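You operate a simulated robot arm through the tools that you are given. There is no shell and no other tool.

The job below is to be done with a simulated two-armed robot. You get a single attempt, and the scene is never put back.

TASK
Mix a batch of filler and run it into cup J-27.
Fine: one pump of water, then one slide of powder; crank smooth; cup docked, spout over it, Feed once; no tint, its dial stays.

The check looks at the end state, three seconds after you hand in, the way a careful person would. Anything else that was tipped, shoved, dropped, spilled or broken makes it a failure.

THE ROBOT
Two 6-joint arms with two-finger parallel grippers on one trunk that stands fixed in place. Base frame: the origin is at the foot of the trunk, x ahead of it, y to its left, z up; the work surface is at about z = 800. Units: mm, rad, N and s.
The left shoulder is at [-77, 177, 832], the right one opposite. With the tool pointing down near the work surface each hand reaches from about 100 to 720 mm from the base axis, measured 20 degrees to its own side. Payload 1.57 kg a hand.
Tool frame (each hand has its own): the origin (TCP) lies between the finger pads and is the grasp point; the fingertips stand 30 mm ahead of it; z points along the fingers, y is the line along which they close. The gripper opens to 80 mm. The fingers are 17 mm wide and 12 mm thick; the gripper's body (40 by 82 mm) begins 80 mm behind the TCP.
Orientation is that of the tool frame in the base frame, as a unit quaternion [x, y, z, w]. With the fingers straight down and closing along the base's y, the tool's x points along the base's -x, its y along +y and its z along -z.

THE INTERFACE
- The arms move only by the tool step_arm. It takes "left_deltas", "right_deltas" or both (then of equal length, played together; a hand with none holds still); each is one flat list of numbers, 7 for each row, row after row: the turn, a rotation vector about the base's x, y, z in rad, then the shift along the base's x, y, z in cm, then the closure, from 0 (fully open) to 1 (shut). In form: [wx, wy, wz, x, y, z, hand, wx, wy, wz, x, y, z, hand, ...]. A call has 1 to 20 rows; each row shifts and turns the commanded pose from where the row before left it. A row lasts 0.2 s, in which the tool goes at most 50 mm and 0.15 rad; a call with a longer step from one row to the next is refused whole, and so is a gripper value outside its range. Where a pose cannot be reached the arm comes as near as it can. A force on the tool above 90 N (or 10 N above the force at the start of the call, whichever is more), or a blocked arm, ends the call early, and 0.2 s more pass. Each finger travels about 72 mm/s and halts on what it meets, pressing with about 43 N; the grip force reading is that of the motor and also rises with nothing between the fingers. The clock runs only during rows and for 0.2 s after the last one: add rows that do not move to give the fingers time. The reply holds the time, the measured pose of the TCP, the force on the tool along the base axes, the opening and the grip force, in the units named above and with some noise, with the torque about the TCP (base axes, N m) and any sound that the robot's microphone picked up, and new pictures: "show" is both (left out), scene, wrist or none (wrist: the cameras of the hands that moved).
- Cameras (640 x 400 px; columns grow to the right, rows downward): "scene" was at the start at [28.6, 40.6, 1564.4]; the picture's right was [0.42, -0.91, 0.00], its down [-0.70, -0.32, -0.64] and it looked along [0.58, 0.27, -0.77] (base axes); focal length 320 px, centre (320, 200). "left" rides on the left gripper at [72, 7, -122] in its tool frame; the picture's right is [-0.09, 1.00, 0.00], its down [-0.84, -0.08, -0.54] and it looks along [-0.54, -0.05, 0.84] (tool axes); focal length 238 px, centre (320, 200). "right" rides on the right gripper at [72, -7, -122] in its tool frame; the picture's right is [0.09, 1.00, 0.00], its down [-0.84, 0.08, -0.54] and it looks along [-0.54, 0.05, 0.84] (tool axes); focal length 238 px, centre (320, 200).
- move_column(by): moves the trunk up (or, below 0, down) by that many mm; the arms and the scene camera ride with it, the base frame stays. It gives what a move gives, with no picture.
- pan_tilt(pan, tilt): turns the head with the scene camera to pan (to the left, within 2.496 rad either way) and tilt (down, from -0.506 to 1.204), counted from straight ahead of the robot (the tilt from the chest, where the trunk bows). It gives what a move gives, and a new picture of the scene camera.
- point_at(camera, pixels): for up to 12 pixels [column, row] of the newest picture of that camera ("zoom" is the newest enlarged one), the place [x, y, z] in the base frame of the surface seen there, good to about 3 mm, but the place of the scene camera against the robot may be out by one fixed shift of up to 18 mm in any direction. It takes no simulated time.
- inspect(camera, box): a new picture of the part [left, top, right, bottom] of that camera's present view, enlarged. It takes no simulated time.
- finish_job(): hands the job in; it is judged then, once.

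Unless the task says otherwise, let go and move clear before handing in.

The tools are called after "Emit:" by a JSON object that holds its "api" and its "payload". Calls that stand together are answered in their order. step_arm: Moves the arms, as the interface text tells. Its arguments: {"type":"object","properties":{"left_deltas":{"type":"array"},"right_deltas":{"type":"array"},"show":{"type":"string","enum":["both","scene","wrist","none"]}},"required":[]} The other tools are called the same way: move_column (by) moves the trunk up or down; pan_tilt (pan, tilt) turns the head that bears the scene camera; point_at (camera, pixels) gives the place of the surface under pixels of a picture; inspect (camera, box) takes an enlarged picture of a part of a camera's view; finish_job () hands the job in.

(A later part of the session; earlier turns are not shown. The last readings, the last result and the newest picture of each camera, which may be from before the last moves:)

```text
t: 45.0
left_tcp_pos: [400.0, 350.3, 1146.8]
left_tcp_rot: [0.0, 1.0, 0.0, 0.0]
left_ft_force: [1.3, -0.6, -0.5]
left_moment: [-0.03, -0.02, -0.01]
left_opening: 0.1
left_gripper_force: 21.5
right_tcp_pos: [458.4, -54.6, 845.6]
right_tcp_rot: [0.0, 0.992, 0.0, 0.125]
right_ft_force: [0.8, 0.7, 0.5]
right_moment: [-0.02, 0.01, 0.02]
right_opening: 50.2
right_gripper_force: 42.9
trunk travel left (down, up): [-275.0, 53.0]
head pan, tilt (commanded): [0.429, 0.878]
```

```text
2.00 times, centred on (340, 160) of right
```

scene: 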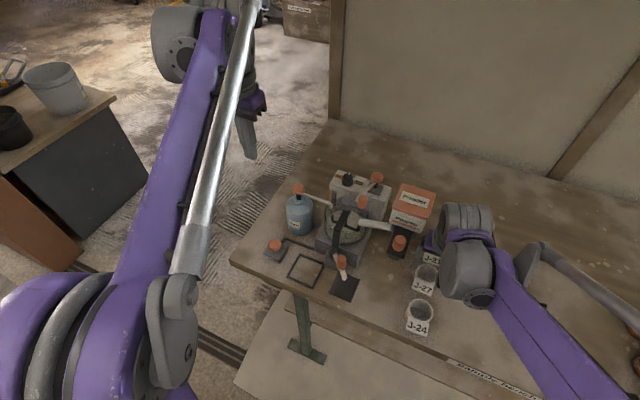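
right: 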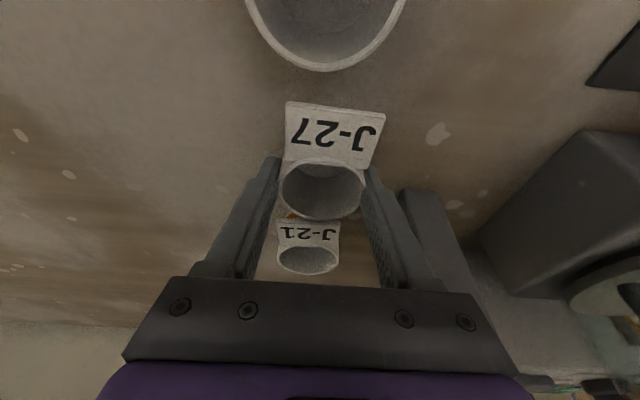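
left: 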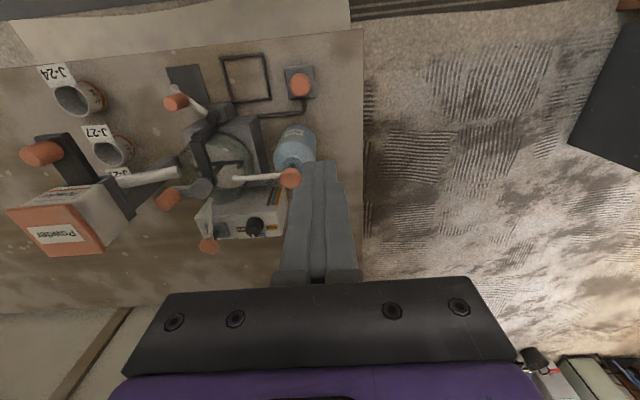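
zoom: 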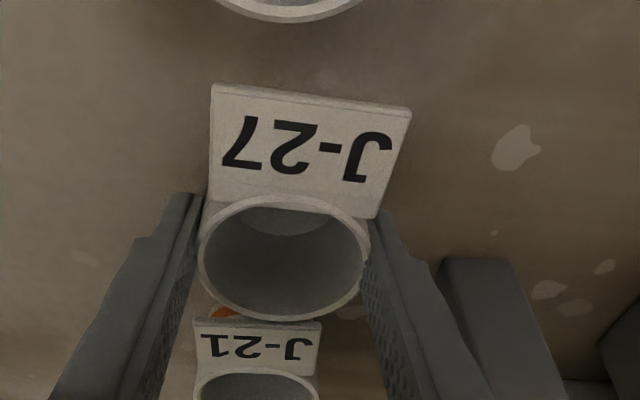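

The grip is firm: opening 50 mm, 43 N. I'll lift the cup straight up 8 cm and move the left arm further left to clear the way.

Emit:
{"api": "step_arm", "payload": {"right_deltas": [0, 0, 0, 0, 0, 0.5, 0.5, 0, 0, 0, 0, 0, 1.5, 0.5, 0, 0, 0, 0, 0, 2, 0.5, 0, 0, 0, 0, 0, 2, 0.5, 0, 0, 0, 0, 0, 2, 0.5, 0, 0, 0, 0, 0, 0, 0.5], "left_deltas": [0, 0, 0, 0, 2, 0.5, 1, 0, 0, 0, 0, 2, 0.5, 1, 0, 0, 0, 0, 2, 0.5, 1, 0, 0, 0, 0, 2, 0.5, 1, 0, 0, 0, 0, 2, 0.5, 1, 0, 0, 0, 0, 0, 0, 1]}}

Emit:
{"api": "inspect", "payload": {"camera": "scene", "box": [370, 190, 490, 340]}}

```text
t: 46.4
left_tcp_pos: [400.6, 450.1, 1172.7]
left_tcp_rot: [0.0, 1.0, 0.0, 0.0]
left_ft_force: [-0.4, -0.9, -1.1]
left_moment: [-0.01, -0.03, 0.0]
left_opening: 0.0
left_gripper_force: 21.0
right_tcp_pos: [458.4, -55.7, 924.7]
right_tcp_rot: [-0.001, 0.992, 0.0, 0.126]
right_ft_force: [1.1, -0.7, -0.3]
right_moment: [0.0, 0.03, 0.0]
right_opening: 49.8
right_gripper_force: 43.0
trunk travel left (down, up): [-275.0, 53.0]
head pan, tilt (commanded): [0.429, 0.878]
```

scene: 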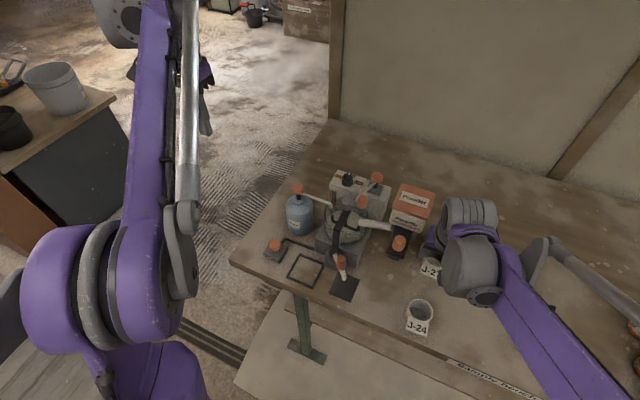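
right: 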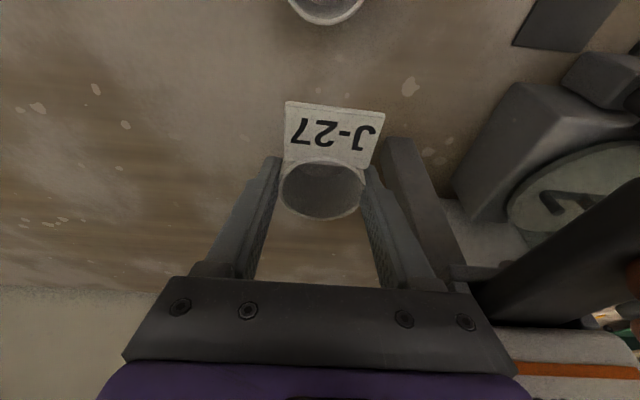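
left: 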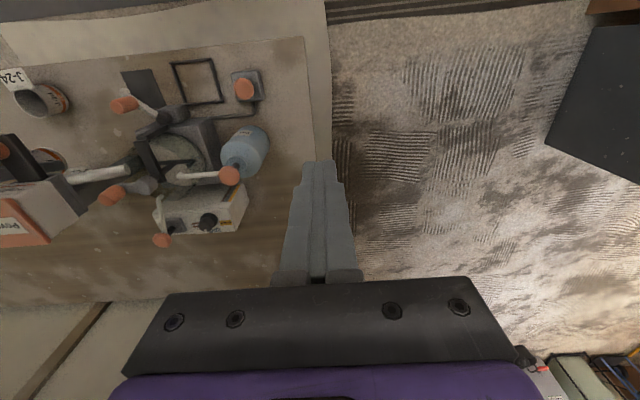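

```text
2.67 times, centred on (430, 265) of scene
```

zoom: 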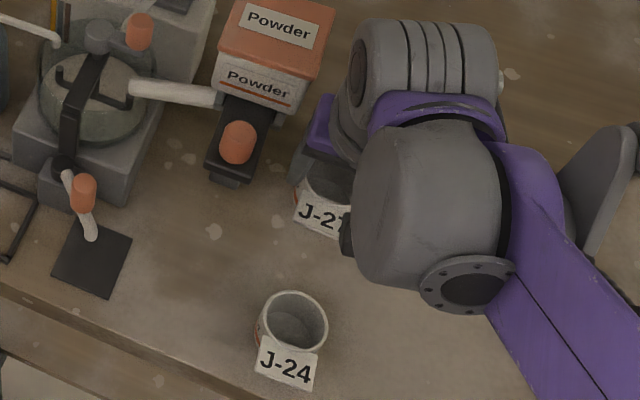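

J-27 hangs level in the grip and J-21 and J-24 are untouched. I'll retract it over J-24 with about 35 mm clearance to x≈300, then carry it left in front of the station.

Emit:
{"api": "step_arm", "payload": {"right_deltas": [0, 0, 0, -3, 0, 0.5, 0.5, 0, 0, 0, -4, 0, 0.5, 0.5, 0, 0, 0, -4, 0, 0, 0.5, 0, 0, 0, -4, 0, 0, 0.5, 0, 0, 0, -1, 2, 0, 0.5, 0, 0, 0, 0, 4, 0, 0.5, 0, 0, 0, 0, 4, 0, 0.5, 0, 0, 0, 0, 4, 0, 0.5, 0, 0, 0, 0, 0, 0, 0.5]}}

```text
t: 48.4
left_tcp_pos: [400.1, 448.6, 1172.2]
left_tcp_rot: [0.0, 1.0, 0.0, 0.0]
left_ft_force: [-0.3, 0.4, 1.5]
left_moment: [0.01, 0.02, 0.01]
left_opening: 0.2
left_gripper_force: 21.3
right_tcp_pos: [296.3, 84.4, 935.5]
right_tcp_rot: [0.0, 0.992, 0.0, 0.125]
right_ft_force: [1.1, 0.7, -0.4]
right_moment: [0.02, 0.01, -0.02]
right_opening: 49.7
right_gripper_force: 43.4
trunk travel left (down, up): [-275.0, 53.0]
head pan, tilt (commanded): [0.429, 0.878]
```

scene: 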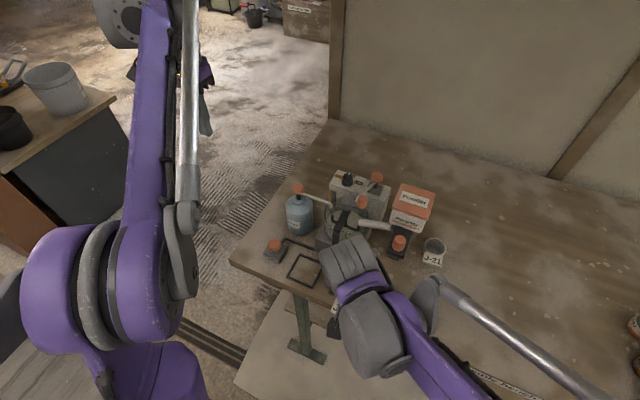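
right: 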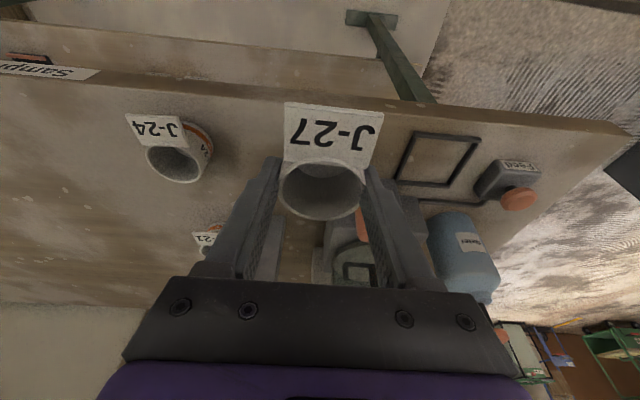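

The cup is clear at (296,84,935) and the frame is visible at right px (435,160). I'll measure the frame precisely.

Emit:
{"api": "inspect", "payload": {"camera": "right", "box": [380, 110, 500, 210]}}

Emit:
{"api": "inspect", "payload": {"camera": "left", "box": [110, 30, 270, 140]}}

Emit:
{"api": "inspect", "payload": {"camera": "scene", "box": [260, 225, 350, 300]}}

```text
4.00 times, centred on (440, 160) of right
```

zoom: 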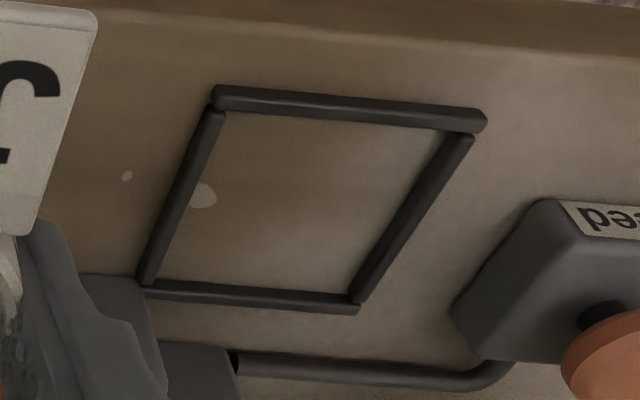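

```text
3.64 times, centred on (190, 85) of left
```

zoom: 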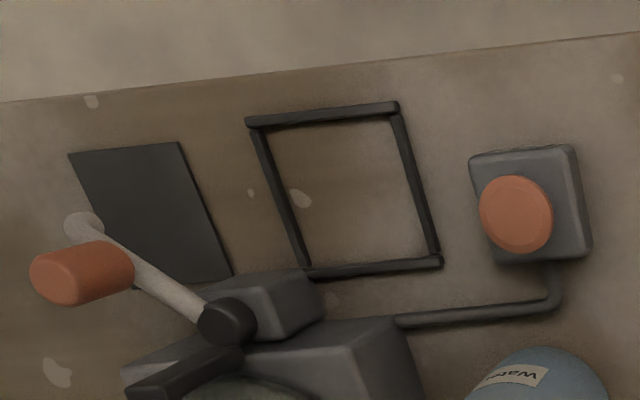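

```text
5.33 times, centred on (305, 262) of scene
```

zoom: 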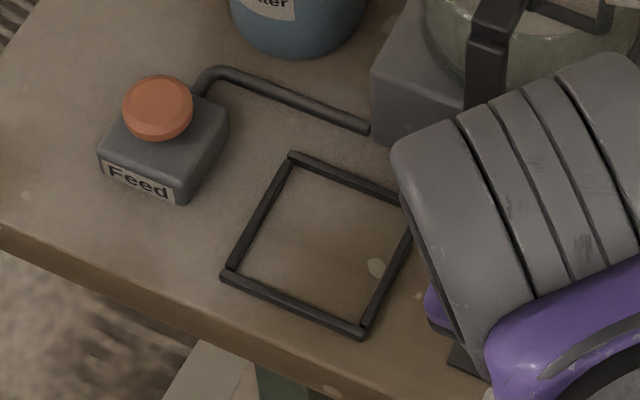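

Emit:
{"api": "point_at", "payload": {"camera": "right", "pixels": [[416.25, 138.5], [470.5, 143], [399.5, 180], [447.5, 184], [414, 134], [480.5, 139.5], [396.5, 182.5], [449.5, 187], [443, 137], [424, 184], [409, 160], [459, 164]]}}

Emit:
{"api": "point_at", "payload": {"camera": "left", "pixels": [[176, 66], [210, 63], [187, 102.5], [219.5, 100], [171, 63.5], [211, 59], [187, 105.5], [222.5, 102.5], [126, 104], [152, 103], [157, 117], [130, 92]]}}

Emit:
{"api": "point_at", "payload": {"camera": "scene", "pixels": [[287, 276.2], [313, 287.2], [299.7, 253.5], [292, 265], [300, 282], [310, 258], [320, 275], [307, 270]]}}

```text
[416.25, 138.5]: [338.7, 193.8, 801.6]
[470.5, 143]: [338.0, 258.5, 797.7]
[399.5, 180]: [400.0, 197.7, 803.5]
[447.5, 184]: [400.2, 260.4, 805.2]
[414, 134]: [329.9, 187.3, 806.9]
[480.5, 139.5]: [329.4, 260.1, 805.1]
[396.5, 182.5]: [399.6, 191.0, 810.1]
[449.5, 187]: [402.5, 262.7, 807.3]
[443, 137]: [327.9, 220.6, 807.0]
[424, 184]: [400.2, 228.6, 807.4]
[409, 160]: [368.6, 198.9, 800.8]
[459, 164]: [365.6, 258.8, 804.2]
```

```text
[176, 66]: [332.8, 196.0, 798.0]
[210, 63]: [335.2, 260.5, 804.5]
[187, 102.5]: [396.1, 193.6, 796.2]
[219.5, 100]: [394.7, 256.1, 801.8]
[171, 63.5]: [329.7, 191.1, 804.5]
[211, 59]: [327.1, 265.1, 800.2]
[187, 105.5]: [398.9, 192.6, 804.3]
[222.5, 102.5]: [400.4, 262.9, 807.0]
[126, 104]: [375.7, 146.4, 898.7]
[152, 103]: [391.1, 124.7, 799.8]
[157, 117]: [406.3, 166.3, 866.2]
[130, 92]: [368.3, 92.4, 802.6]
```

```text
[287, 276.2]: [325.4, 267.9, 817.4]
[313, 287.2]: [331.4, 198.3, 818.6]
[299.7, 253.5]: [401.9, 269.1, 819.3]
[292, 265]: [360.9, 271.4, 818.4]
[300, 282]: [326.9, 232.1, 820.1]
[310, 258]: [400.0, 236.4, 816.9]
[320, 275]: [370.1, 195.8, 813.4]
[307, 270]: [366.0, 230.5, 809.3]
```

The frame's outer corners give a centre of about (365,226.5), with an inner opening of about 62 mm for the 50 mm cup. I'll carry the cup to y≈226 in front, then forward over the frame at the present height.

Emit:
{"api": "step_arm", "payload": {"right_deltas": [0, 0, 0, 0, 3.6, 0, 0.5, 0, 0, 0, 0, 3.6, 0, 0.5, 0, 0, 0, 0, 3.6, 0, 0.5, 0, 0, 0, 0, 3.4, 0, 0.5, 0, 0, 0, 2.2, 0, 0, 0.5, 0, 0, 0, 2.2, 0, 0, 0.5, 0, 0, 0, 2.1, 0, 0, 0.5, 0, 0, 0, 0, 0, 0, 0.5]}}

Emit:
{"api": "inspect", "payload": {"camera": "left", "box": [110, 20, 290, 150]}}

```text
t: 50.2
left_tcp_pos: [400.6, 450.1, 1172.9]
left_tcp_rot: [0.0, 1.0, 0.0, 0.0]
left_ft_force: [0.2, 0.0, 0.0]
left_moment: [-0.05, 0.0, 0.0]
left_opening: 0.2
left_gripper_force: 21.7
right_tcp_pos: [364.0, 225.8, 936.2]
right_tcp_rot: [0.0, 0.992, 0.0, 0.125]
right_ft_force: [0.6, -0.4, -0.5]
right_moment: [0.01, 0.01, 0.01]
right_opening: 49.7
right_gripper_force: 42.7
trunk travel left (down, up): [-275.0, 53.0]
head pan, tilt (commanded): [0.429, 0.878]
```

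scene: 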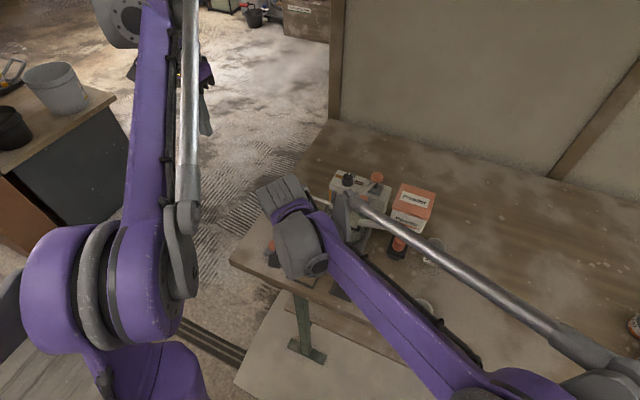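
right: 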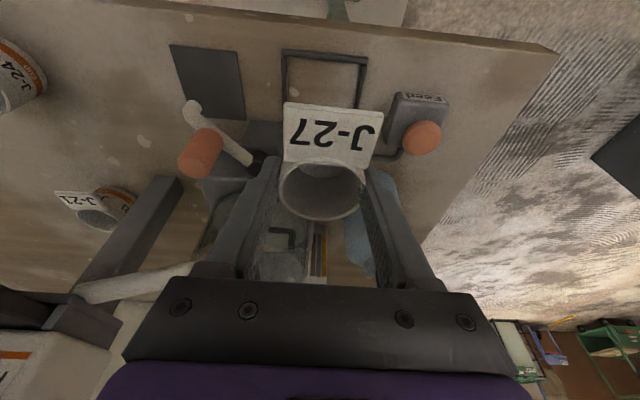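

```text
3.08 times, centred on (200, 85) of left
```

zoom: 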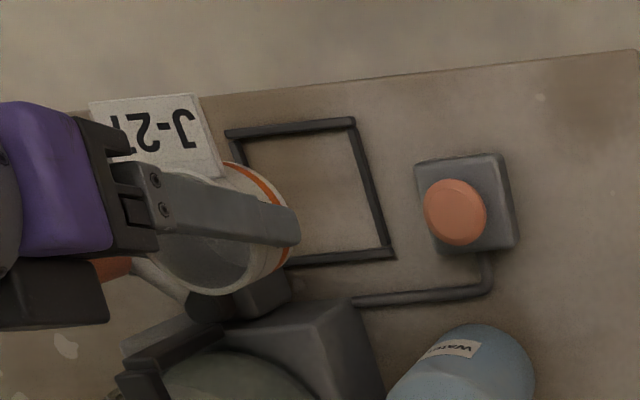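

The cup hangs above the frame. Before I lower it, I'll check that the right arm's tube, crossing at scene px (345,205)–(440,262), has room above the crank and slide knob.

Emit:
{"api": "point_at", "payload": {"camera": "scene", "pixels": [[340, 200], [345, 215], [347, 235], [358, 205], [380, 218], [400, 230], [440, 260], [330, 240], [360, 265], [280, 195], [300, 240], [310, 205]]}}

Emit:
{"api": "inspect", "payload": {"camera": "scene", "box": [240, 150, 460, 320]}}

```text
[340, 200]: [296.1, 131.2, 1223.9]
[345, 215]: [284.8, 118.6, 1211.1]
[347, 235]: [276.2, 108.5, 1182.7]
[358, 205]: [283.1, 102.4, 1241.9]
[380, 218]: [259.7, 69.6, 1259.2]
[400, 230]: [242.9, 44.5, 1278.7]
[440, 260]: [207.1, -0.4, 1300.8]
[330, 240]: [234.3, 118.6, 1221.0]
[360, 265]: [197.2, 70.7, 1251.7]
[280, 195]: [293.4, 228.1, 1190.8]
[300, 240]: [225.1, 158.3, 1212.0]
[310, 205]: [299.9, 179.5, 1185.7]
```

```text
2.35 times, centred on (350, 235) of scene
```

zoom: 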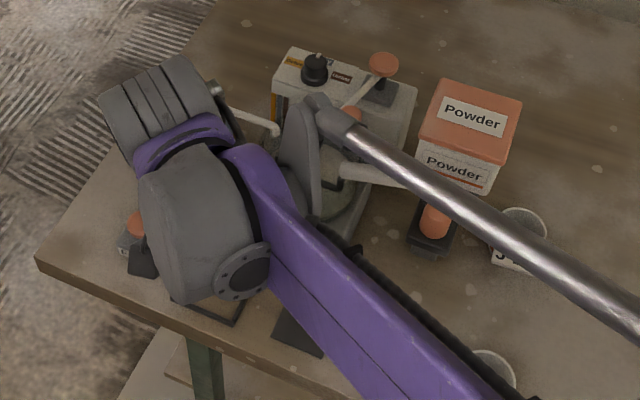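

The arm links over the station are all above z≈1180, so lowering is safe. I'll descend to about 30 mm above the seat and check alignment.

Emit:
{"api": "step_arm", "payload": {"right_deltas": [0, 0, 0, -0.1, 0, -2, 0.5, 0, 0, 0, -0.1, 0, -2, 0.5, 0, 0, 0, 0, 0, -2, 0.5, 0, 0, 0, 0, 0, 0, 0.5, 0, 0, 0, 0, 0, 0, 0.5], "show": "wrist"}}

Emit:
{"api": "inspect", "payload": {"camera": "right", "box": [220, 40, 460, 240]}}

Emit:
{"api": "inspect", "payload": {"camera": "left", "box": [110, 20, 290, 150]}}

```text
t: 51.4
left_tcp_pos: [399.8, 450.6, 1171.8]
left_tcp_rot: [0.0, 1.0, 0.0, 0.0]
left_ft_force: [-0.1, 0.3, 0.7]
left_moment: [-0.04, 0.0, 0.01]
left_opening: 0.1
left_gripper_force: 21.6
right_tcp_pos: [361.2, 226.0, 875.0]
right_tcp_rot: [0.0, 0.992, -0.001, 0.125]
right_ft_force: [0.3, -0.2, 0.3]
right_moment: [-0.02, 0.0, 0.01]
right_opening: 49.4
right_gripper_force: 42.6
trunk travel left (down, up): [-275.0, 53.0]
head pan, tilt (commanded): [0.429, 0.878]
```

right: 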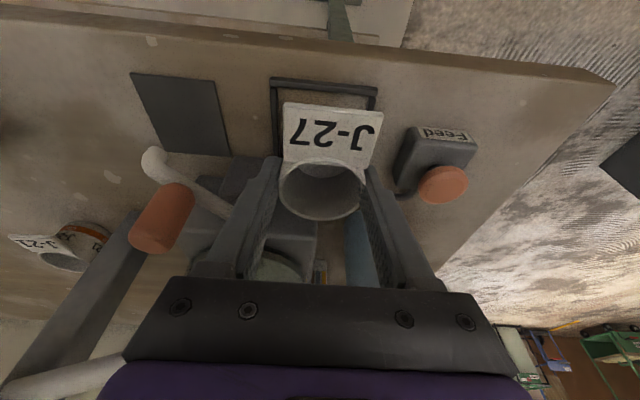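

```text
2.00 times, centred on (340, 140) of right
```

zoom: 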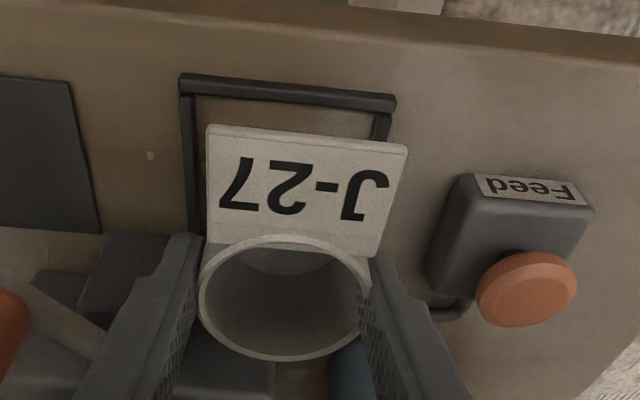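

```text
3.08 times, centred on (200, 85) of left
```

zoom: 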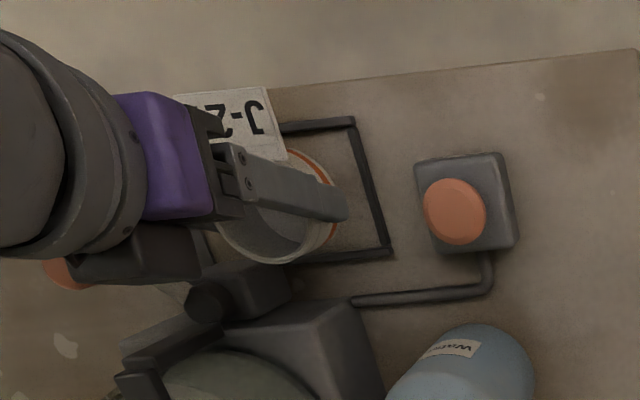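

Emit:
{"api": "point_at", "payload": {"camera": "right", "pixels": [[281, 185], [363, 190], [322, 218], [330, 160], [301, 159], [345, 165], [272, 85], [374, 92], [322, 84], [278, 120]]}}

Emit:
{"api": "point_at", "payload": {"camera": "left", "pixels": [[203, 63], [190, 104], [207, 96], [211, 59], [222.5, 102.5], [217, 80], [196, 95]]}}

```text
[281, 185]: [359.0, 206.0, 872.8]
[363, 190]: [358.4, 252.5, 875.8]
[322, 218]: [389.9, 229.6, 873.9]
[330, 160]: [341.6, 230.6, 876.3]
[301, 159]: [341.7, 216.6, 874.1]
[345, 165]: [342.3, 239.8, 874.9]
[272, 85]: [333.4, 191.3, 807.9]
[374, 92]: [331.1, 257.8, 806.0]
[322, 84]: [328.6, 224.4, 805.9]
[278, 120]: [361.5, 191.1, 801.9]
```

```text
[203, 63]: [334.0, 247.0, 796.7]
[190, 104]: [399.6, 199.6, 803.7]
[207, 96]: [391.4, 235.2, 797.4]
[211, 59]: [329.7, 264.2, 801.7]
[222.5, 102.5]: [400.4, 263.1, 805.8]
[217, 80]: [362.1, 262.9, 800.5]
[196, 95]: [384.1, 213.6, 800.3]
```

The rim centre is about (365.8,227) against a frame centre of (365,226.5), which is well aligned. I'll lower slowly onto the bench inside the frame.

Emit:
{"api": "step_arm", "payload": {"right_deltas": [0, 0, 0, 0, 0, -1, 0.5, 0, 0, 0, 0, 0, -1, 0.5, 0, 0, 0, 0, 0, -0.5, 0.5, 0, 0, 0, 0, 0, -0.3, 0.5, 0, 0, 0, 0, 0, 0, 0.5], "show": "wrist"}}

Emit:
{"api": "inspect", "payload": {"camera": "left", "box": [110, 20, 290, 150]}}

Emit:
{"api": "inspect", "payload": {"camera": "right", "box": [220, 40, 460, 240]}}

```text
t: 52.6
left_tcp_pos: [399.6, 449.1, 1170.8]
left_tcp_rot: [0.0, 1.0, 0.0, 0.0]
left_ft_force: [-0.8, 0.5, -0.5]
left_moment: [0.01, -0.01, 0.0]
left_opening: 0.0
left_gripper_force: 21.1
right_tcp_pos: [361.1, 226.3, 848.3]
right_tcp_rot: [0.0, 0.992, 0.0, 0.126]
right_ft_force: [1.2, -0.5, -0.2]
right_moment: [-0.01, 0.0, 0.02]
right_opening: 49.6
right_gripper_force: 43.3
trunk travel left (down, up): [-275.0, 53.0]
head pan, tilt (commanded): [0.429, 0.878]
```

right: 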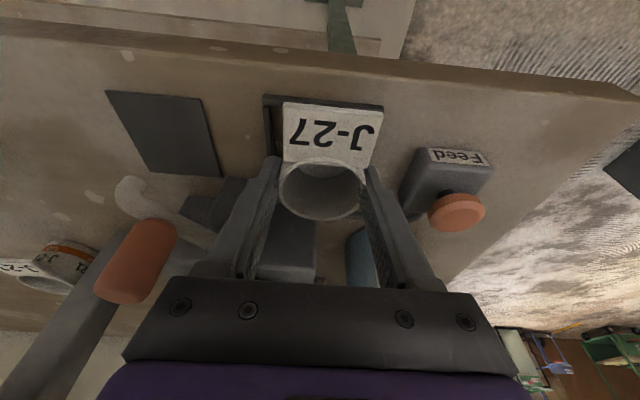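

```text
3.08 times, centred on (200, 85) of left
```

zoom: 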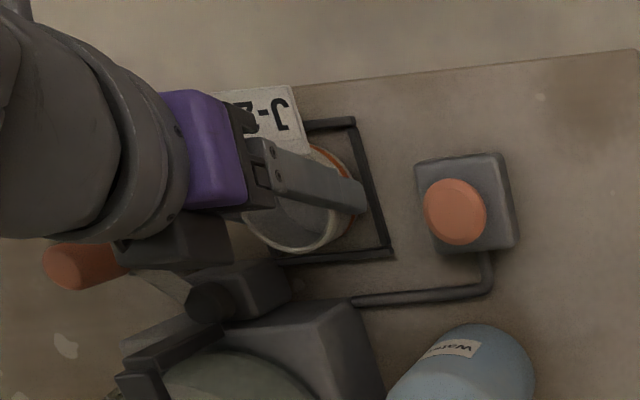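

```text
2.00 times, centred on (340, 140) of right
```

zoom: 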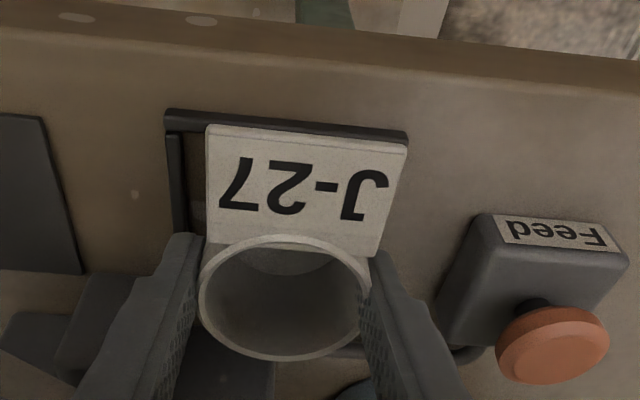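

The cup is inside the frame outline and about 2–3 mm above the bench (z=848.3, no load). I'll lower the rest and watch the force.

Emit:
{"api": "step_arm", "payload": {"right_deltas": [0, 0, 0, 0, 0, -0.15, 0.5, 0, 0, 0, 0, 0, -0.1, 0.5, 0, 0, 0, 0, 0, 0, 0.5], "show": "none"}}

```text
t: 53.4
left_tcp_pos: [400.5, 451.6, 1171.2]
left_tcp_rot: [0.001, 1.0, -0.001, 0.0]
left_ft_force: [0.1, -0.7, 0.4]
left_moment: [-0.02, 0.0, 0.01]
left_opening: 0.2
left_gripper_force: 21.0
right_tcp_pos: [360.0, 226.5, 844.6]
right_tcp_rot: [-0.001, 0.992, 0.0, 0.125]
right_ft_force: [-0.3, -0.4, 0.5]
right_moment: [0.05, 0.0, -0.02]
right_opening: 49.5
right_gripper_force: 43.0
trunk travel left (down, up): [-275.0, 53.0]
head pan, tilt (commanded): [0.429, 0.878]
```

Emit:
{"api": "step_arm", "payload": {"right_deltas": [0, 0, 0, 0, 0, -0.1, 0.5, 0, 0, 0, 0, 0, -0.05, 0.5], "show": "wrist"}}

Emit:
{"api": "inspect", "payload": {"camera": "left", "box": [150, 30, 270, 120]}}

```text
t: 54.0
left_tcp_pos: [400.2, 449.5, 1172.8]
left_tcp_rot: [0.0, 1.0, 0.0, 0.0]
left_ft_force: [0.7, -0.7, -0.6]
left_moment: [0.01, 0.01, 0.01]
left_opening: 0.0
left_gripper_force: 21.2
right_tcp_pos: [361.2, 226.2, 844.9]
right_tcp_rot: [0.001, 0.992, 0.0, 0.126]
right_ft_force: [2.8, 1.5, 23.5]
right_moment: [0.13, -0.12, 0.0]
right_opening: 49.6
right_gripper_force: 42.8
trunk travel left (down, up): [-275.0, 53.0]
head pan, tilt (commanded): [0.429, 0.878]
```

right: 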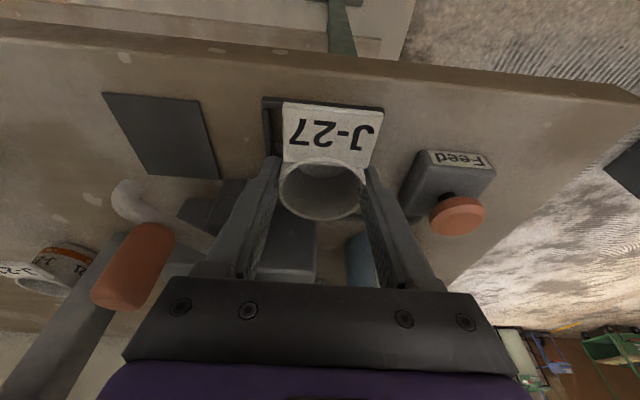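

```text
4.44 times, centred on (210, 75) of left
```

zoom: 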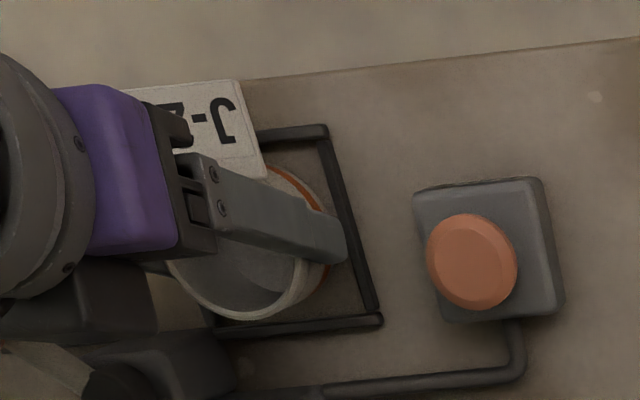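

The cup is seated: 23 N upward at the same height where I picked it up. I'll ease off, open to 62 mm, and look before rising.

Emit:
{"api": "step_arm", "payload": {"right_deltas": [0, 0, 0, 0, 0, 0.1, 0.5, 0, 0, 0, 0, 0, 0, 0.4, 0, 0, 0, 0, 0, 0, 0.3, 0, 0, 0, 0, 0, 0, 0.22, 0, 0, 0, 0, 0, 0, 0.22], "show": "wrist"}}

Emit:
{"api": "inspect", "payload": {"camera": "right", "box": [220, 60, 460, 260]}}

```text
t: 55.2
left_tcp_pos: [399.3, 450.7, 1171.9]
left_tcp_rot: [0.0, 1.0, 0.0, 0.001]
left_ft_force: [0.0, 0.7, -0.5]
left_moment: [0.02, 0.0, -0.01]
left_opening: 0.0
left_gripper_force: 21.9
right_tcp_pos: [361.4, 226.9, 843.7]
right_tcp_rot: [0.0, 0.992, 0.0, 0.125]
right_ft_force: [0.2, -0.4, 0.3]
right_moment: [0.01, 0.02, 0.04]
right_opening: 62.4
right_gripper_force: 0.1
trunk travel left (down, up): [-275.0, 53.0]
head pan, tilt (commanded): [0.429, 0.878]
```

right: 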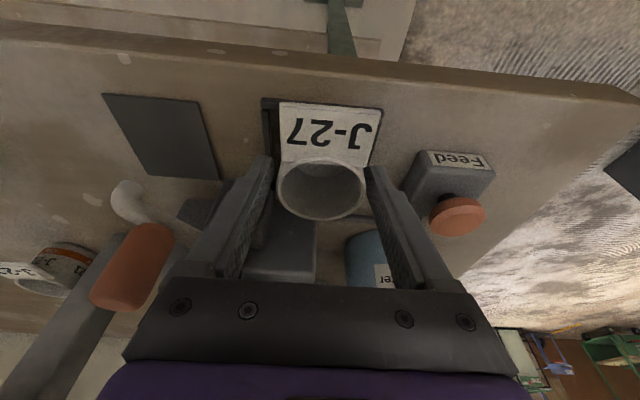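

```text
2.00 times, centred on (340, 160) of right
```

zoom: 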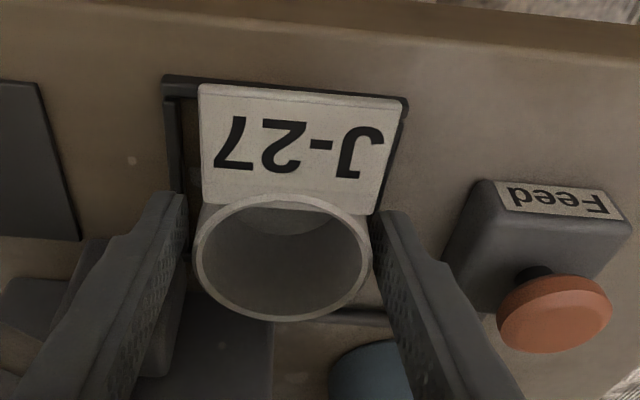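

J-27 stands in the frame, released with both fingers clear. I'll rise straight up and retract the right hand along -x, then to the right.

Emit:
{"api": "step_arm", "payload": {"right_deltas": [0, 0, 0, 0, 0, 1, 0.22, 0, 0, 0, 0, 0, 2, 0.22, 0, 0, 0, 0, 0, 3, 0.22, 0, 0, 0, 0, 0, 4, 0.22, 0, 0, 0, -2, 0, 3, 0.22, 0, 0, 0, -4, -1, 1, 0.22, 0, 0, 0, -3, -3.5, 0, 0.22, 0, 0, 0, 0, -4.5, 0, 0.1, 0, 0, 0, 0, -4.5, 0, 0, 0, 0, 0, 0, -4.5, 0, 0, 0, 0, 0, 0, -4.5, 0, 0]}}

Emit:
{"api": "inspect", "payload": {"camera": "scene", "box": [250, 210, 370, 310]}}

Emit:
{"api": "inspect", "payload": {"camera": "left", "box": [110, 20, 290, 150]}}

```text
t: 57.6
left_tcp_pos: [399.0, 449.9, 1171.2]
left_tcp_rot: [0.001, 1.0, 0.0, 0.0]
left_ft_force: [0.5, -0.3, -0.1]
left_moment: [-0.02, -0.04, 0.01]
left_opening: 0.1
left_gripper_force: 21.6
right_tcp_pos: [270.3, 0.9, 984.6]
right_tcp_rot: [0.0, 0.992, 0.001, 0.125]
right_ft_force: [0.1, 0.6, 0.2]
right_moment: [0.01, -0.06, 0.01]
right_opening: 80.2
right_gripper_force: 0.0
trunk travel left (down, up): [-275.0, 53.0]
head pan, tilt (commanded): [0.429, 0.878]
```

scene: 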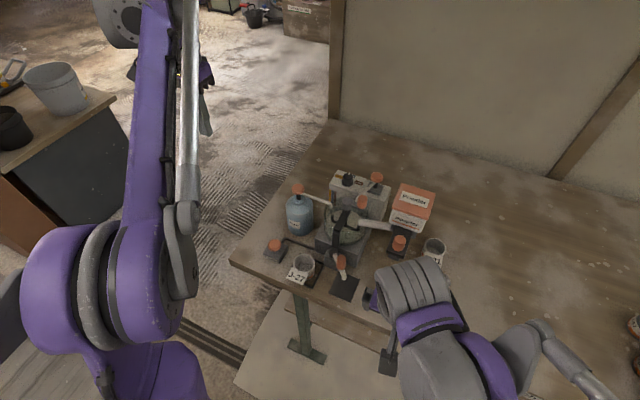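
right: 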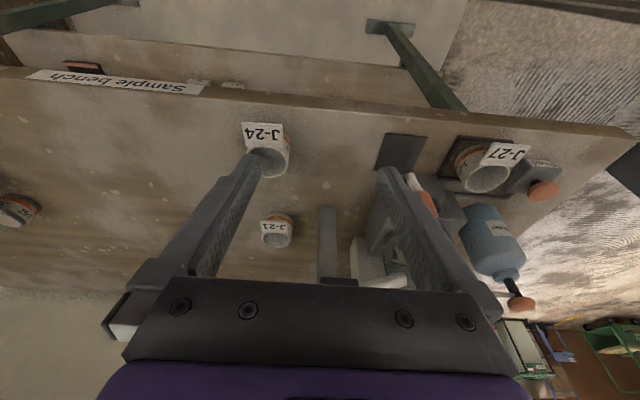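

```text
4.00 times, centred on (310, 260) of scene
```

zoom: 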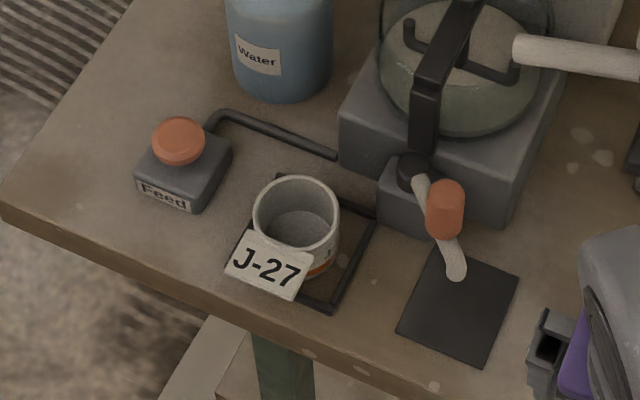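

```text
3.08 times, centred on (200, 85) of left
```

zoom: 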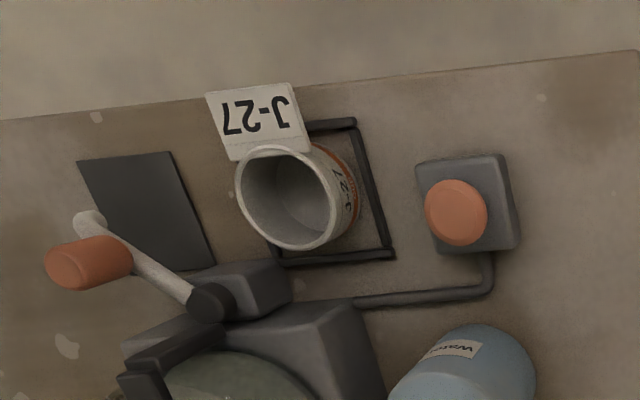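

J-27 stands upright inside the frame. Next is the spout, so I'll measure its pivot, handle knob and tip from the left camera.

Emit:
{"api": "point_at", "payload": {"camera": "left", "pixels": [[164.5, 118], [168, 118], [161, 118], [118, 106], [122, 106], [128, 104], [138, 102], [126, 91], [124, 92], [145, 105], [152, 110], [167, 112]]}}

Emit:
{"api": "point_at", "payload": {"camera": "scene", "pixels": [[339, 253], [336, 252], [341, 258], [341, 266], [346, 259], [337, 259], [345, 278], [343, 273], [336, 255], [300, 254], [312, 262], [305, 262]]}}

Emit:
{"api": "inspect", "payload": {"camera": "right", "box": [370, 110, 560, 240]}}

```text
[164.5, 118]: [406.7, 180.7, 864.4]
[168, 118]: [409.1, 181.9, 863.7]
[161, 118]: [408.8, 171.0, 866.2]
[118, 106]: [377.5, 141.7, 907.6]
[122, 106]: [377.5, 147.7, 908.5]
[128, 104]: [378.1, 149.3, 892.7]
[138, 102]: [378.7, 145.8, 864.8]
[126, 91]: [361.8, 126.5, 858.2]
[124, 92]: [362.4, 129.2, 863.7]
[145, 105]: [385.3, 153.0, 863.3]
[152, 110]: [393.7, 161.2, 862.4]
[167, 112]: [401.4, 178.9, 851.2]
```

```text
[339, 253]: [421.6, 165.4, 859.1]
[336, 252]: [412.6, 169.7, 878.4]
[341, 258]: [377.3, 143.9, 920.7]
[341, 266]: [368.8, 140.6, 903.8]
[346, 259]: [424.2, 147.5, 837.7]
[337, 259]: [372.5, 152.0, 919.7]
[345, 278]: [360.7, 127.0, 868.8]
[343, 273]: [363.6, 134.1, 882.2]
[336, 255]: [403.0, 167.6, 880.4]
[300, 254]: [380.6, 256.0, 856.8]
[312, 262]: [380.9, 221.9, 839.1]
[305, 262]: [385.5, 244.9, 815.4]
```

```text
3.08 times, centred on (465, 175) of right
```

zoom: 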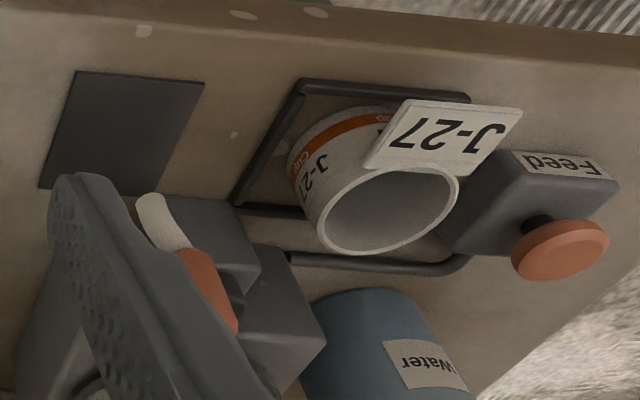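

The knob is at about (378,138) with its top at 908, the pivot at about (408,170) and the tip at about (361,124). The spout needs to swing about 90° so the tip comes over the cup. I'll bring the left hand above the spout knob and move the right hand away.

Emit:
{"api": "step_arm", "payload": {"left_deltas": [0, 0, 0, -0.3, -3.9, 0, 0.9, 0, 0, 0, -0.3, -3.9, 0, 0.8, 0, 0, 0, -0.3, -3.9, -1, 0.7, 0, 0, 0, -0.3, -3.9, -1, 0.6, 0, 0, 0, -0.3, -3.9, -1.5, 0.5, 0, 0, 0, -0.3, -3.9, -2, 0.45, 0, 0, 0, -0.3, -3.9, -2.5, 0.45, 0, 0, 0, -0.1, -3.9, -2.5, 0.45, 0, 0, 0, 0, 0, 0, 0.45], "right_deltas": [0, 0, 0, 0, -2, 2, 0, 0, 0, 0, 0, -3, 2, 0, 0, 0, 0, 0, -3, 2, 0, 0, 0, 0, 0, -3, 2, 0, 0, 0, 0, 0, -3, 2, 0, 0, 0, 0, 0, 0, 0, 0, 0, 0, 0, 0, 0, 0, 0, 0, 0, 0, 0, 0, 0, 0, 0, 0, 0, 0, 0, 0, 0]}}

Emit:
{"api": "inspect", "payload": {"camera": "left", "box": [220, 40, 460, 240]}}

```text
t: 59.6
left_tcp_pos: [377.2, 138.9, 1066.2]
left_tcp_rot: [0.0, 1.0, 0.0, 0.0]
left_ft_force: [0.2, -0.8, -0.1]
left_moment: [-0.01, -0.04, -0.01]
left_opening: 44.1
left_gripper_force: 0.0
right_tcp_pos: [271.7, -137.9, 1083.7]
right_tcp_rot: [0.0, 0.992, 0.0, 0.125]
right_ft_force: [0.5, 0.4, -0.3]
right_moment: [-0.01, 0.0, -0.01]
right_opening: 79.9
right_gripper_force: 0.1
trunk travel left (down, up): [-275.0, 53.0]
head pan, tilt (commanded): [0.429, 0.878]
```

scene: 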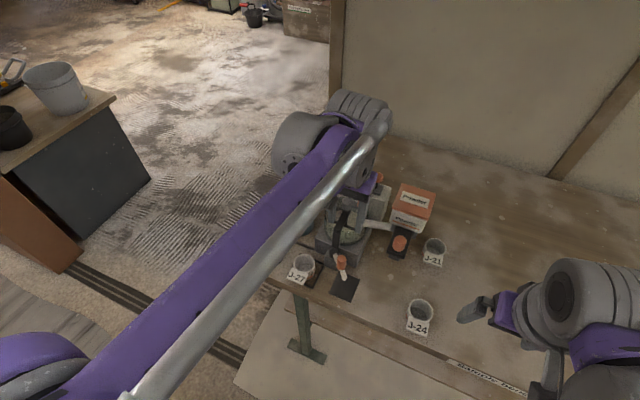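
right: 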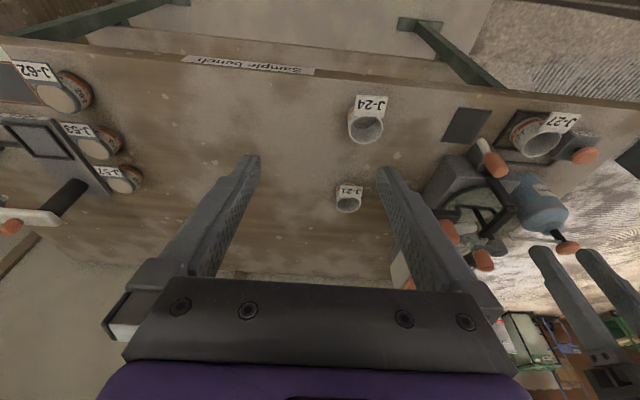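
left: 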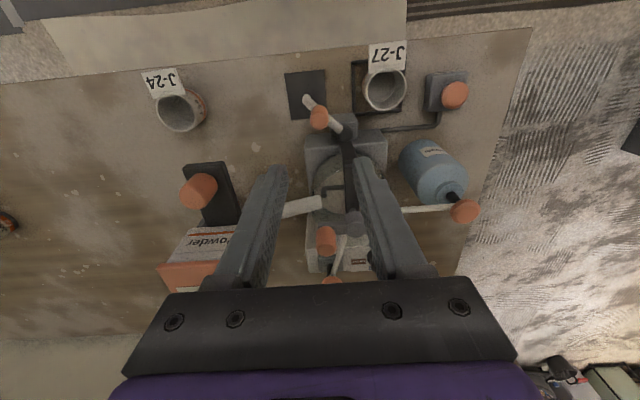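

```text
2.00 times, centred on (340, 140) of left
```

zoom: 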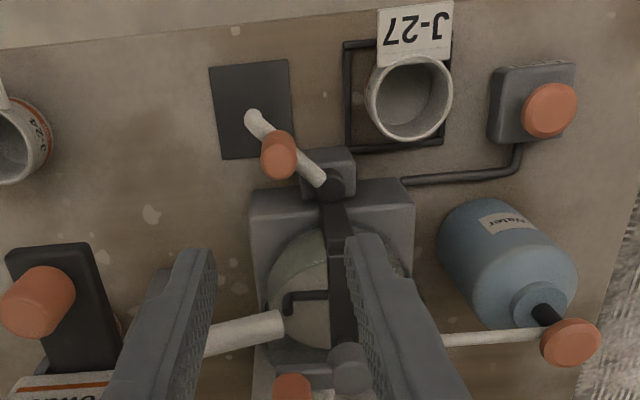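

Emit:
{"api": "point_at", "payload": {"camera": "left", "pixels": [[318, 121], [312, 120], [325, 120], [318, 127], [319, 111], [347, 133], [343, 131], [351, 134], [305, 98], [310, 103], [329, 122], [335, 128]]}}

Emit:
{"api": "point_at", "payload": {"camera": "left", "pixels": [[365, 85], [404, 85], [385, 70], [385, 109], [385, 92], [354, 64], [352, 112], [402, 108], [288, 74], [324, 70], [293, 119], [328, 116]]}}

```text
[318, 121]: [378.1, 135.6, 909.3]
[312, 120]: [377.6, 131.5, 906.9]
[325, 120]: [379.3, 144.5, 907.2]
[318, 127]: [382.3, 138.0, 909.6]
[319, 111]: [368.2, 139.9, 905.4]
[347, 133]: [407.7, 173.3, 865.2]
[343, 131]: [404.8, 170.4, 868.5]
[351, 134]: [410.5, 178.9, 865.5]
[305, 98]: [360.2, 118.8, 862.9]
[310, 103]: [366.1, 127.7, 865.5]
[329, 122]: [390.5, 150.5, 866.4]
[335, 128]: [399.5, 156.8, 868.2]
```

```text
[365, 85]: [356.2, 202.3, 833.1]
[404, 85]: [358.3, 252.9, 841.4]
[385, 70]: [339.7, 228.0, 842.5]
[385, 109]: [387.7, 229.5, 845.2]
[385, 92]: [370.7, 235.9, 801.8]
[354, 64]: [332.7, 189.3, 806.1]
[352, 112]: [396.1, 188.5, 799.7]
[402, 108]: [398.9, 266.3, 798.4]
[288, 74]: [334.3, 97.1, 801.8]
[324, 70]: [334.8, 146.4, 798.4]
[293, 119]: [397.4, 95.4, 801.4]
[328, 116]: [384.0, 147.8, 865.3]
```

The knob is centred at (377,138) with its top at 909, the pivot is at about (408,173) with a knob radius near 47 mm, and the tip radius is about 72 mm. That matches the cup's distance from the pivot. I'll descend to TCP z≈908 around the knob.

Emit:
{"api": "step_arm", "payload": {"left_deltas": [0, 0, 0, 0, 0, -4, 0.45, 0, 0, 0, 0, 0, -4, 0.45, 0, 0, 0, 0, 0, -4, 0.45, 0, 0, 0, 0, 0, -2.5, 0.45, 0, 0, 0, 0, 0, -1.2, 0.45, 0, 0, 0, 0, 0, 0, 0.45], "show": "wrist"}}

Emit:
{"api": "inspect", "payload": {"camera": "left", "box": [220, 60, 460, 260]}}

```text
t: 61.0
left_tcp_pos: [379.0, 138.0, 909.1]
left_tcp_rot: [0.0, 1.0, 0.0, 0.0]
left_ft_force: [0.2, -0.1, -0.1]
left_moment: [0.0, -0.04, -0.01]
left_opening: 44.1
left_gripper_force: 0.1
right_tcp_pos: [271.6, -138.2, 1083.1]
right_tcp_rot: [0.0, 0.992, 0.0, 0.125]
right_ft_force: [-0.2, -1.3, -0.9]
right_moment: [0.0, -0.02, 0.0]
right_opening: 80.0
right_gripper_force: 0.1
trunk travel left (down, up): [-275.0, 53.0]
head pan, tilt (commanded): [0.429, 0.878]
```

left: 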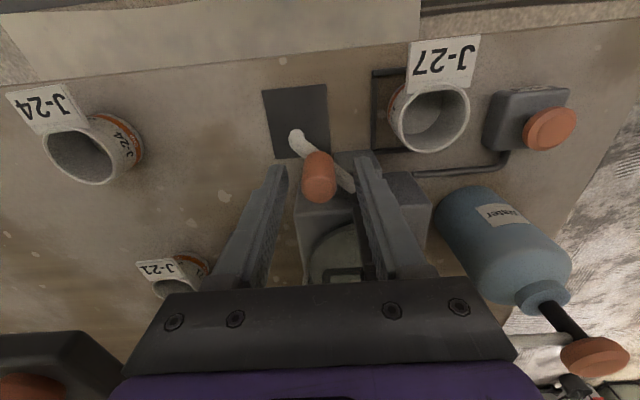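

```text
2.00 times, centred on (340, 160) of left
```

zoom: 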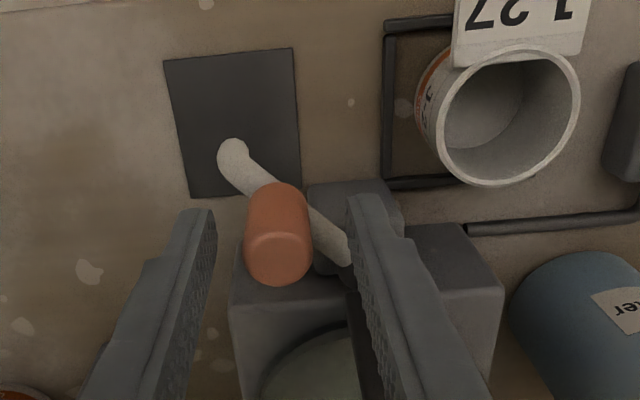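

The knob is centred between the fingers (zoom 278,240). I'll close on it.

Emit:
{"api": "step_arm", "payload": {"left_deltas": [0, 0, 0, 0, 0, 0, 0.7, 0, 0, 0, 0, 0, 0, 1, 0, 0, 0, 0, 0, 0, 1], "show": "wrist"}}

```text
t: 61.8
left_tcp_pos: [378.3, 137.6, 908.3]
left_tcp_rot: [0.0, 1.0, 0.0, 0.0]
left_ft_force: [-1.1, -2.9, -3.3]
left_moment: [0.45, 0.01, -0.03]
left_opening: 21.3
left_gripper_force: 33.7
right_tcp_pos: [272.6, -138.9, 1083.9]
right_tcp_rot: [0.0, 0.992, 0.0, 0.126]
right_ft_force: [0.0, 1.2, -0.2]
right_moment: [-0.01, -0.02, -0.01]
right_opening: 80.0
right_gripper_force: 0.0
trunk travel left (down, up): [-275.0, 53.0]
head pan, tilt (commanded): [0.429, 0.878]
```

left: 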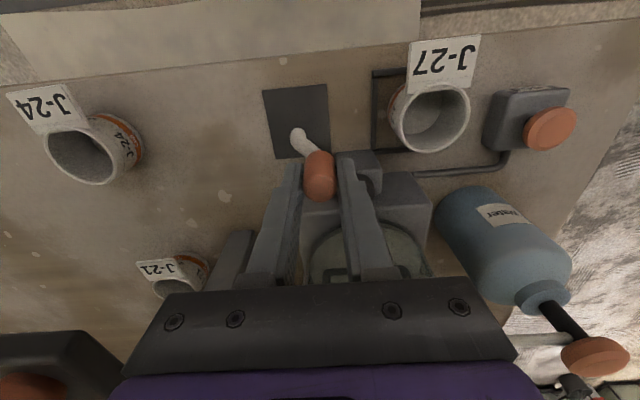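

The knob is gripped (21 mm). I'll swing it along the arc, with two 12° rows first to check the force.

Emit:
{"api": "step_arm", "payload": {"left_deltas": [0, 0, 0, -0.65, 0.7, 0, 1, 0, 0, 0, -0.49, 0.82, 0, 1], "show": "wrist"}}

```text
t: 62.4
left_tcp_pos: [365.9, 153.5, 910.0]
left_tcp_rot: [0.0, 1.0, 0.001, 0.0]
left_ft_force: [-4.5, -5.5, -4.6]
left_moment: [-0.54, -0.15, -0.23]
left_opening: 21.4
left_gripper_force: 34.2
right_tcp_pos: [270.9, -139.3, 1082.6]
right_tcp_rot: [0.0, 0.992, 0.0, 0.125]
right_ft_force: [0.4, 0.0, -1.1]
right_moment: [-0.01, 0.0, -0.04]
right_opening: 80.3
right_gripper_force: 0.0
trunk travel left (down, up): [-275.0, 53.0]
head pan, tilt (commanded): [0.429, 0.878]
```

left: 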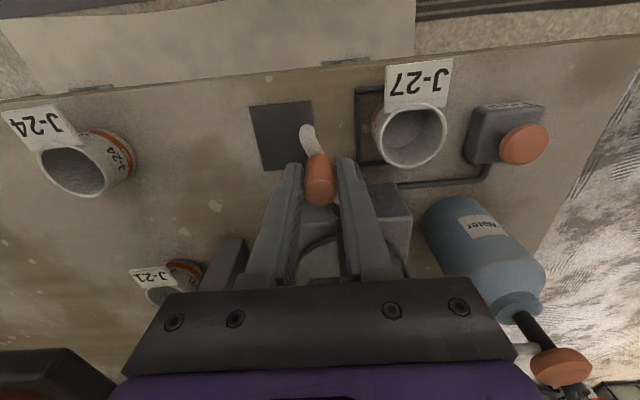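

The spout follows freely at about 7 N. I'll continue the arc towards the cup.

Emit:
{"api": "step_arm", "payload": {"left_deltas": [0, 0, 0, -0.31, 0.9, 0, 1, 0, 0, 0, -0.11, 0.95, 0, 1, 0, 0, 0, 0.09, 0.95, 0, 1, 0, 0, 0, 0.28, 0.91, 0, 1, 0, 0, 0, 0, 0, 0, 1], "show": "wrist"}}

Emit:
{"api": "inspect", "payload": {"camera": "left", "box": [240, 60, 460, 240]}}

```text
t: 63.6
left_tcp_pos: [365.9, 190.0, 910.6]
left_tcp_rot: [-0.001, 1.0, 0.001, 0.0]
left_ft_force: [-0.5, -1.4, 1.2]
left_moment: [-0.61, 0.41, -0.1]
left_opening: 21.2
left_gripper_force: 34.4
right_tcp_pos: [269.9, -139.4, 1083.0]
right_tcp_rot: [0.0, 0.992, 0.0, 0.125]
right_ft_force: [0.2, 0.3, 0.0]
right_moment: [-0.01, -0.01, 0.0]
right_opening: 80.0
right_gripper_force: 0.2
trunk travel left (down, up): [-275.0, 53.0]
head pan, tilt (commanded): [0.429, 0.878]
```

left: 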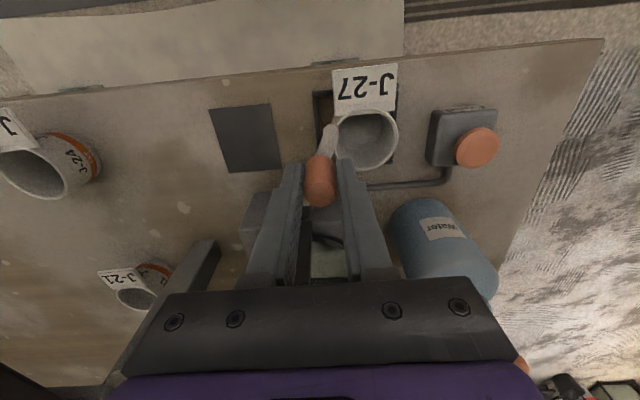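

```text
2.22 times, centred on (350, 150) of left
```

zoom: 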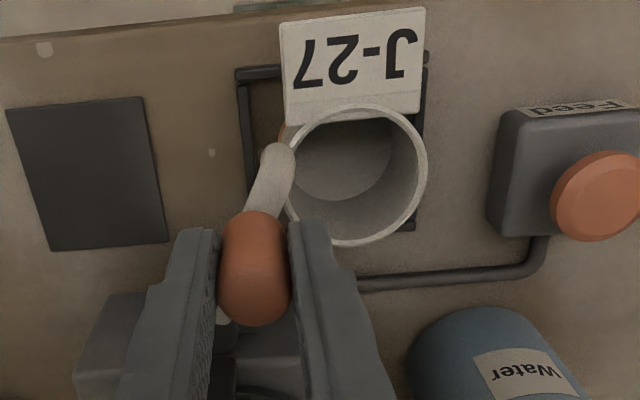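

The spout tip has reached the cup's near rim (zoom 278,155), passing above it. I'll continue about 24° more towards the cup's centre.

Emit:
{"api": "step_arm", "payload": {"left_deltas": [0, 0, 0, 0.46, 0.83, 0, 1, 0, 0, 0, 0.63, 0.72, 0, 1, 0, 0, 0, 0, 0, 0, 1], "show": "wrist"}}

Emit:
{"api": "inspect", "payload": {"camera": "left", "box": [240, 60, 460, 240]}}

```text
t: 64.4
left_tcp_pos: [374.5, 203.5, 908.9]
left_tcp_rot: [0.001, 1.0, -0.001, 0.0]
left_ft_force: [-13.5, -25.5, -11.3]
left_moment: [0.0, 0.52, -0.25]
left_opening: 21.1
left_gripper_force: 35.0
right_tcp_pos: [270.3, -140.5, 1083.4]
right_tcp_rot: [0.0, 0.992, 0.001, 0.126]
right_ft_force: [0.2, 0.5, 0.7]
right_moment: [0.01, 0.02, 0.0]
right_opening: 80.2
right_gripper_force: 0.0
trunk travel left (down, up): [-275.0, 53.0]
head pan, tilt (commanded): [0.429, 0.878]
```

left: 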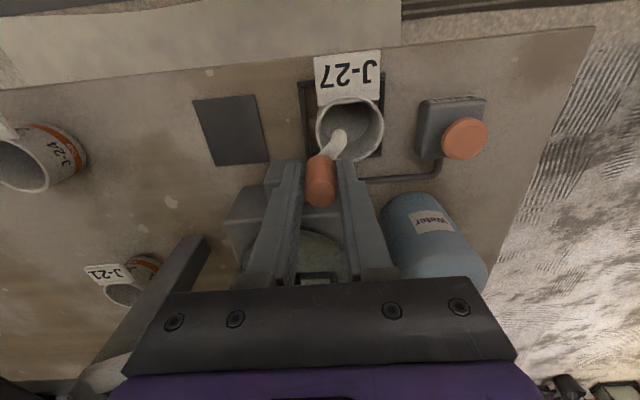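

```text
2.22 times, centred on (350, 150) of left
```

zoom: 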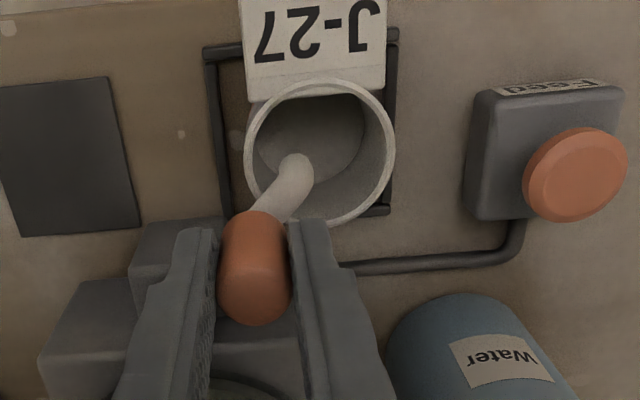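

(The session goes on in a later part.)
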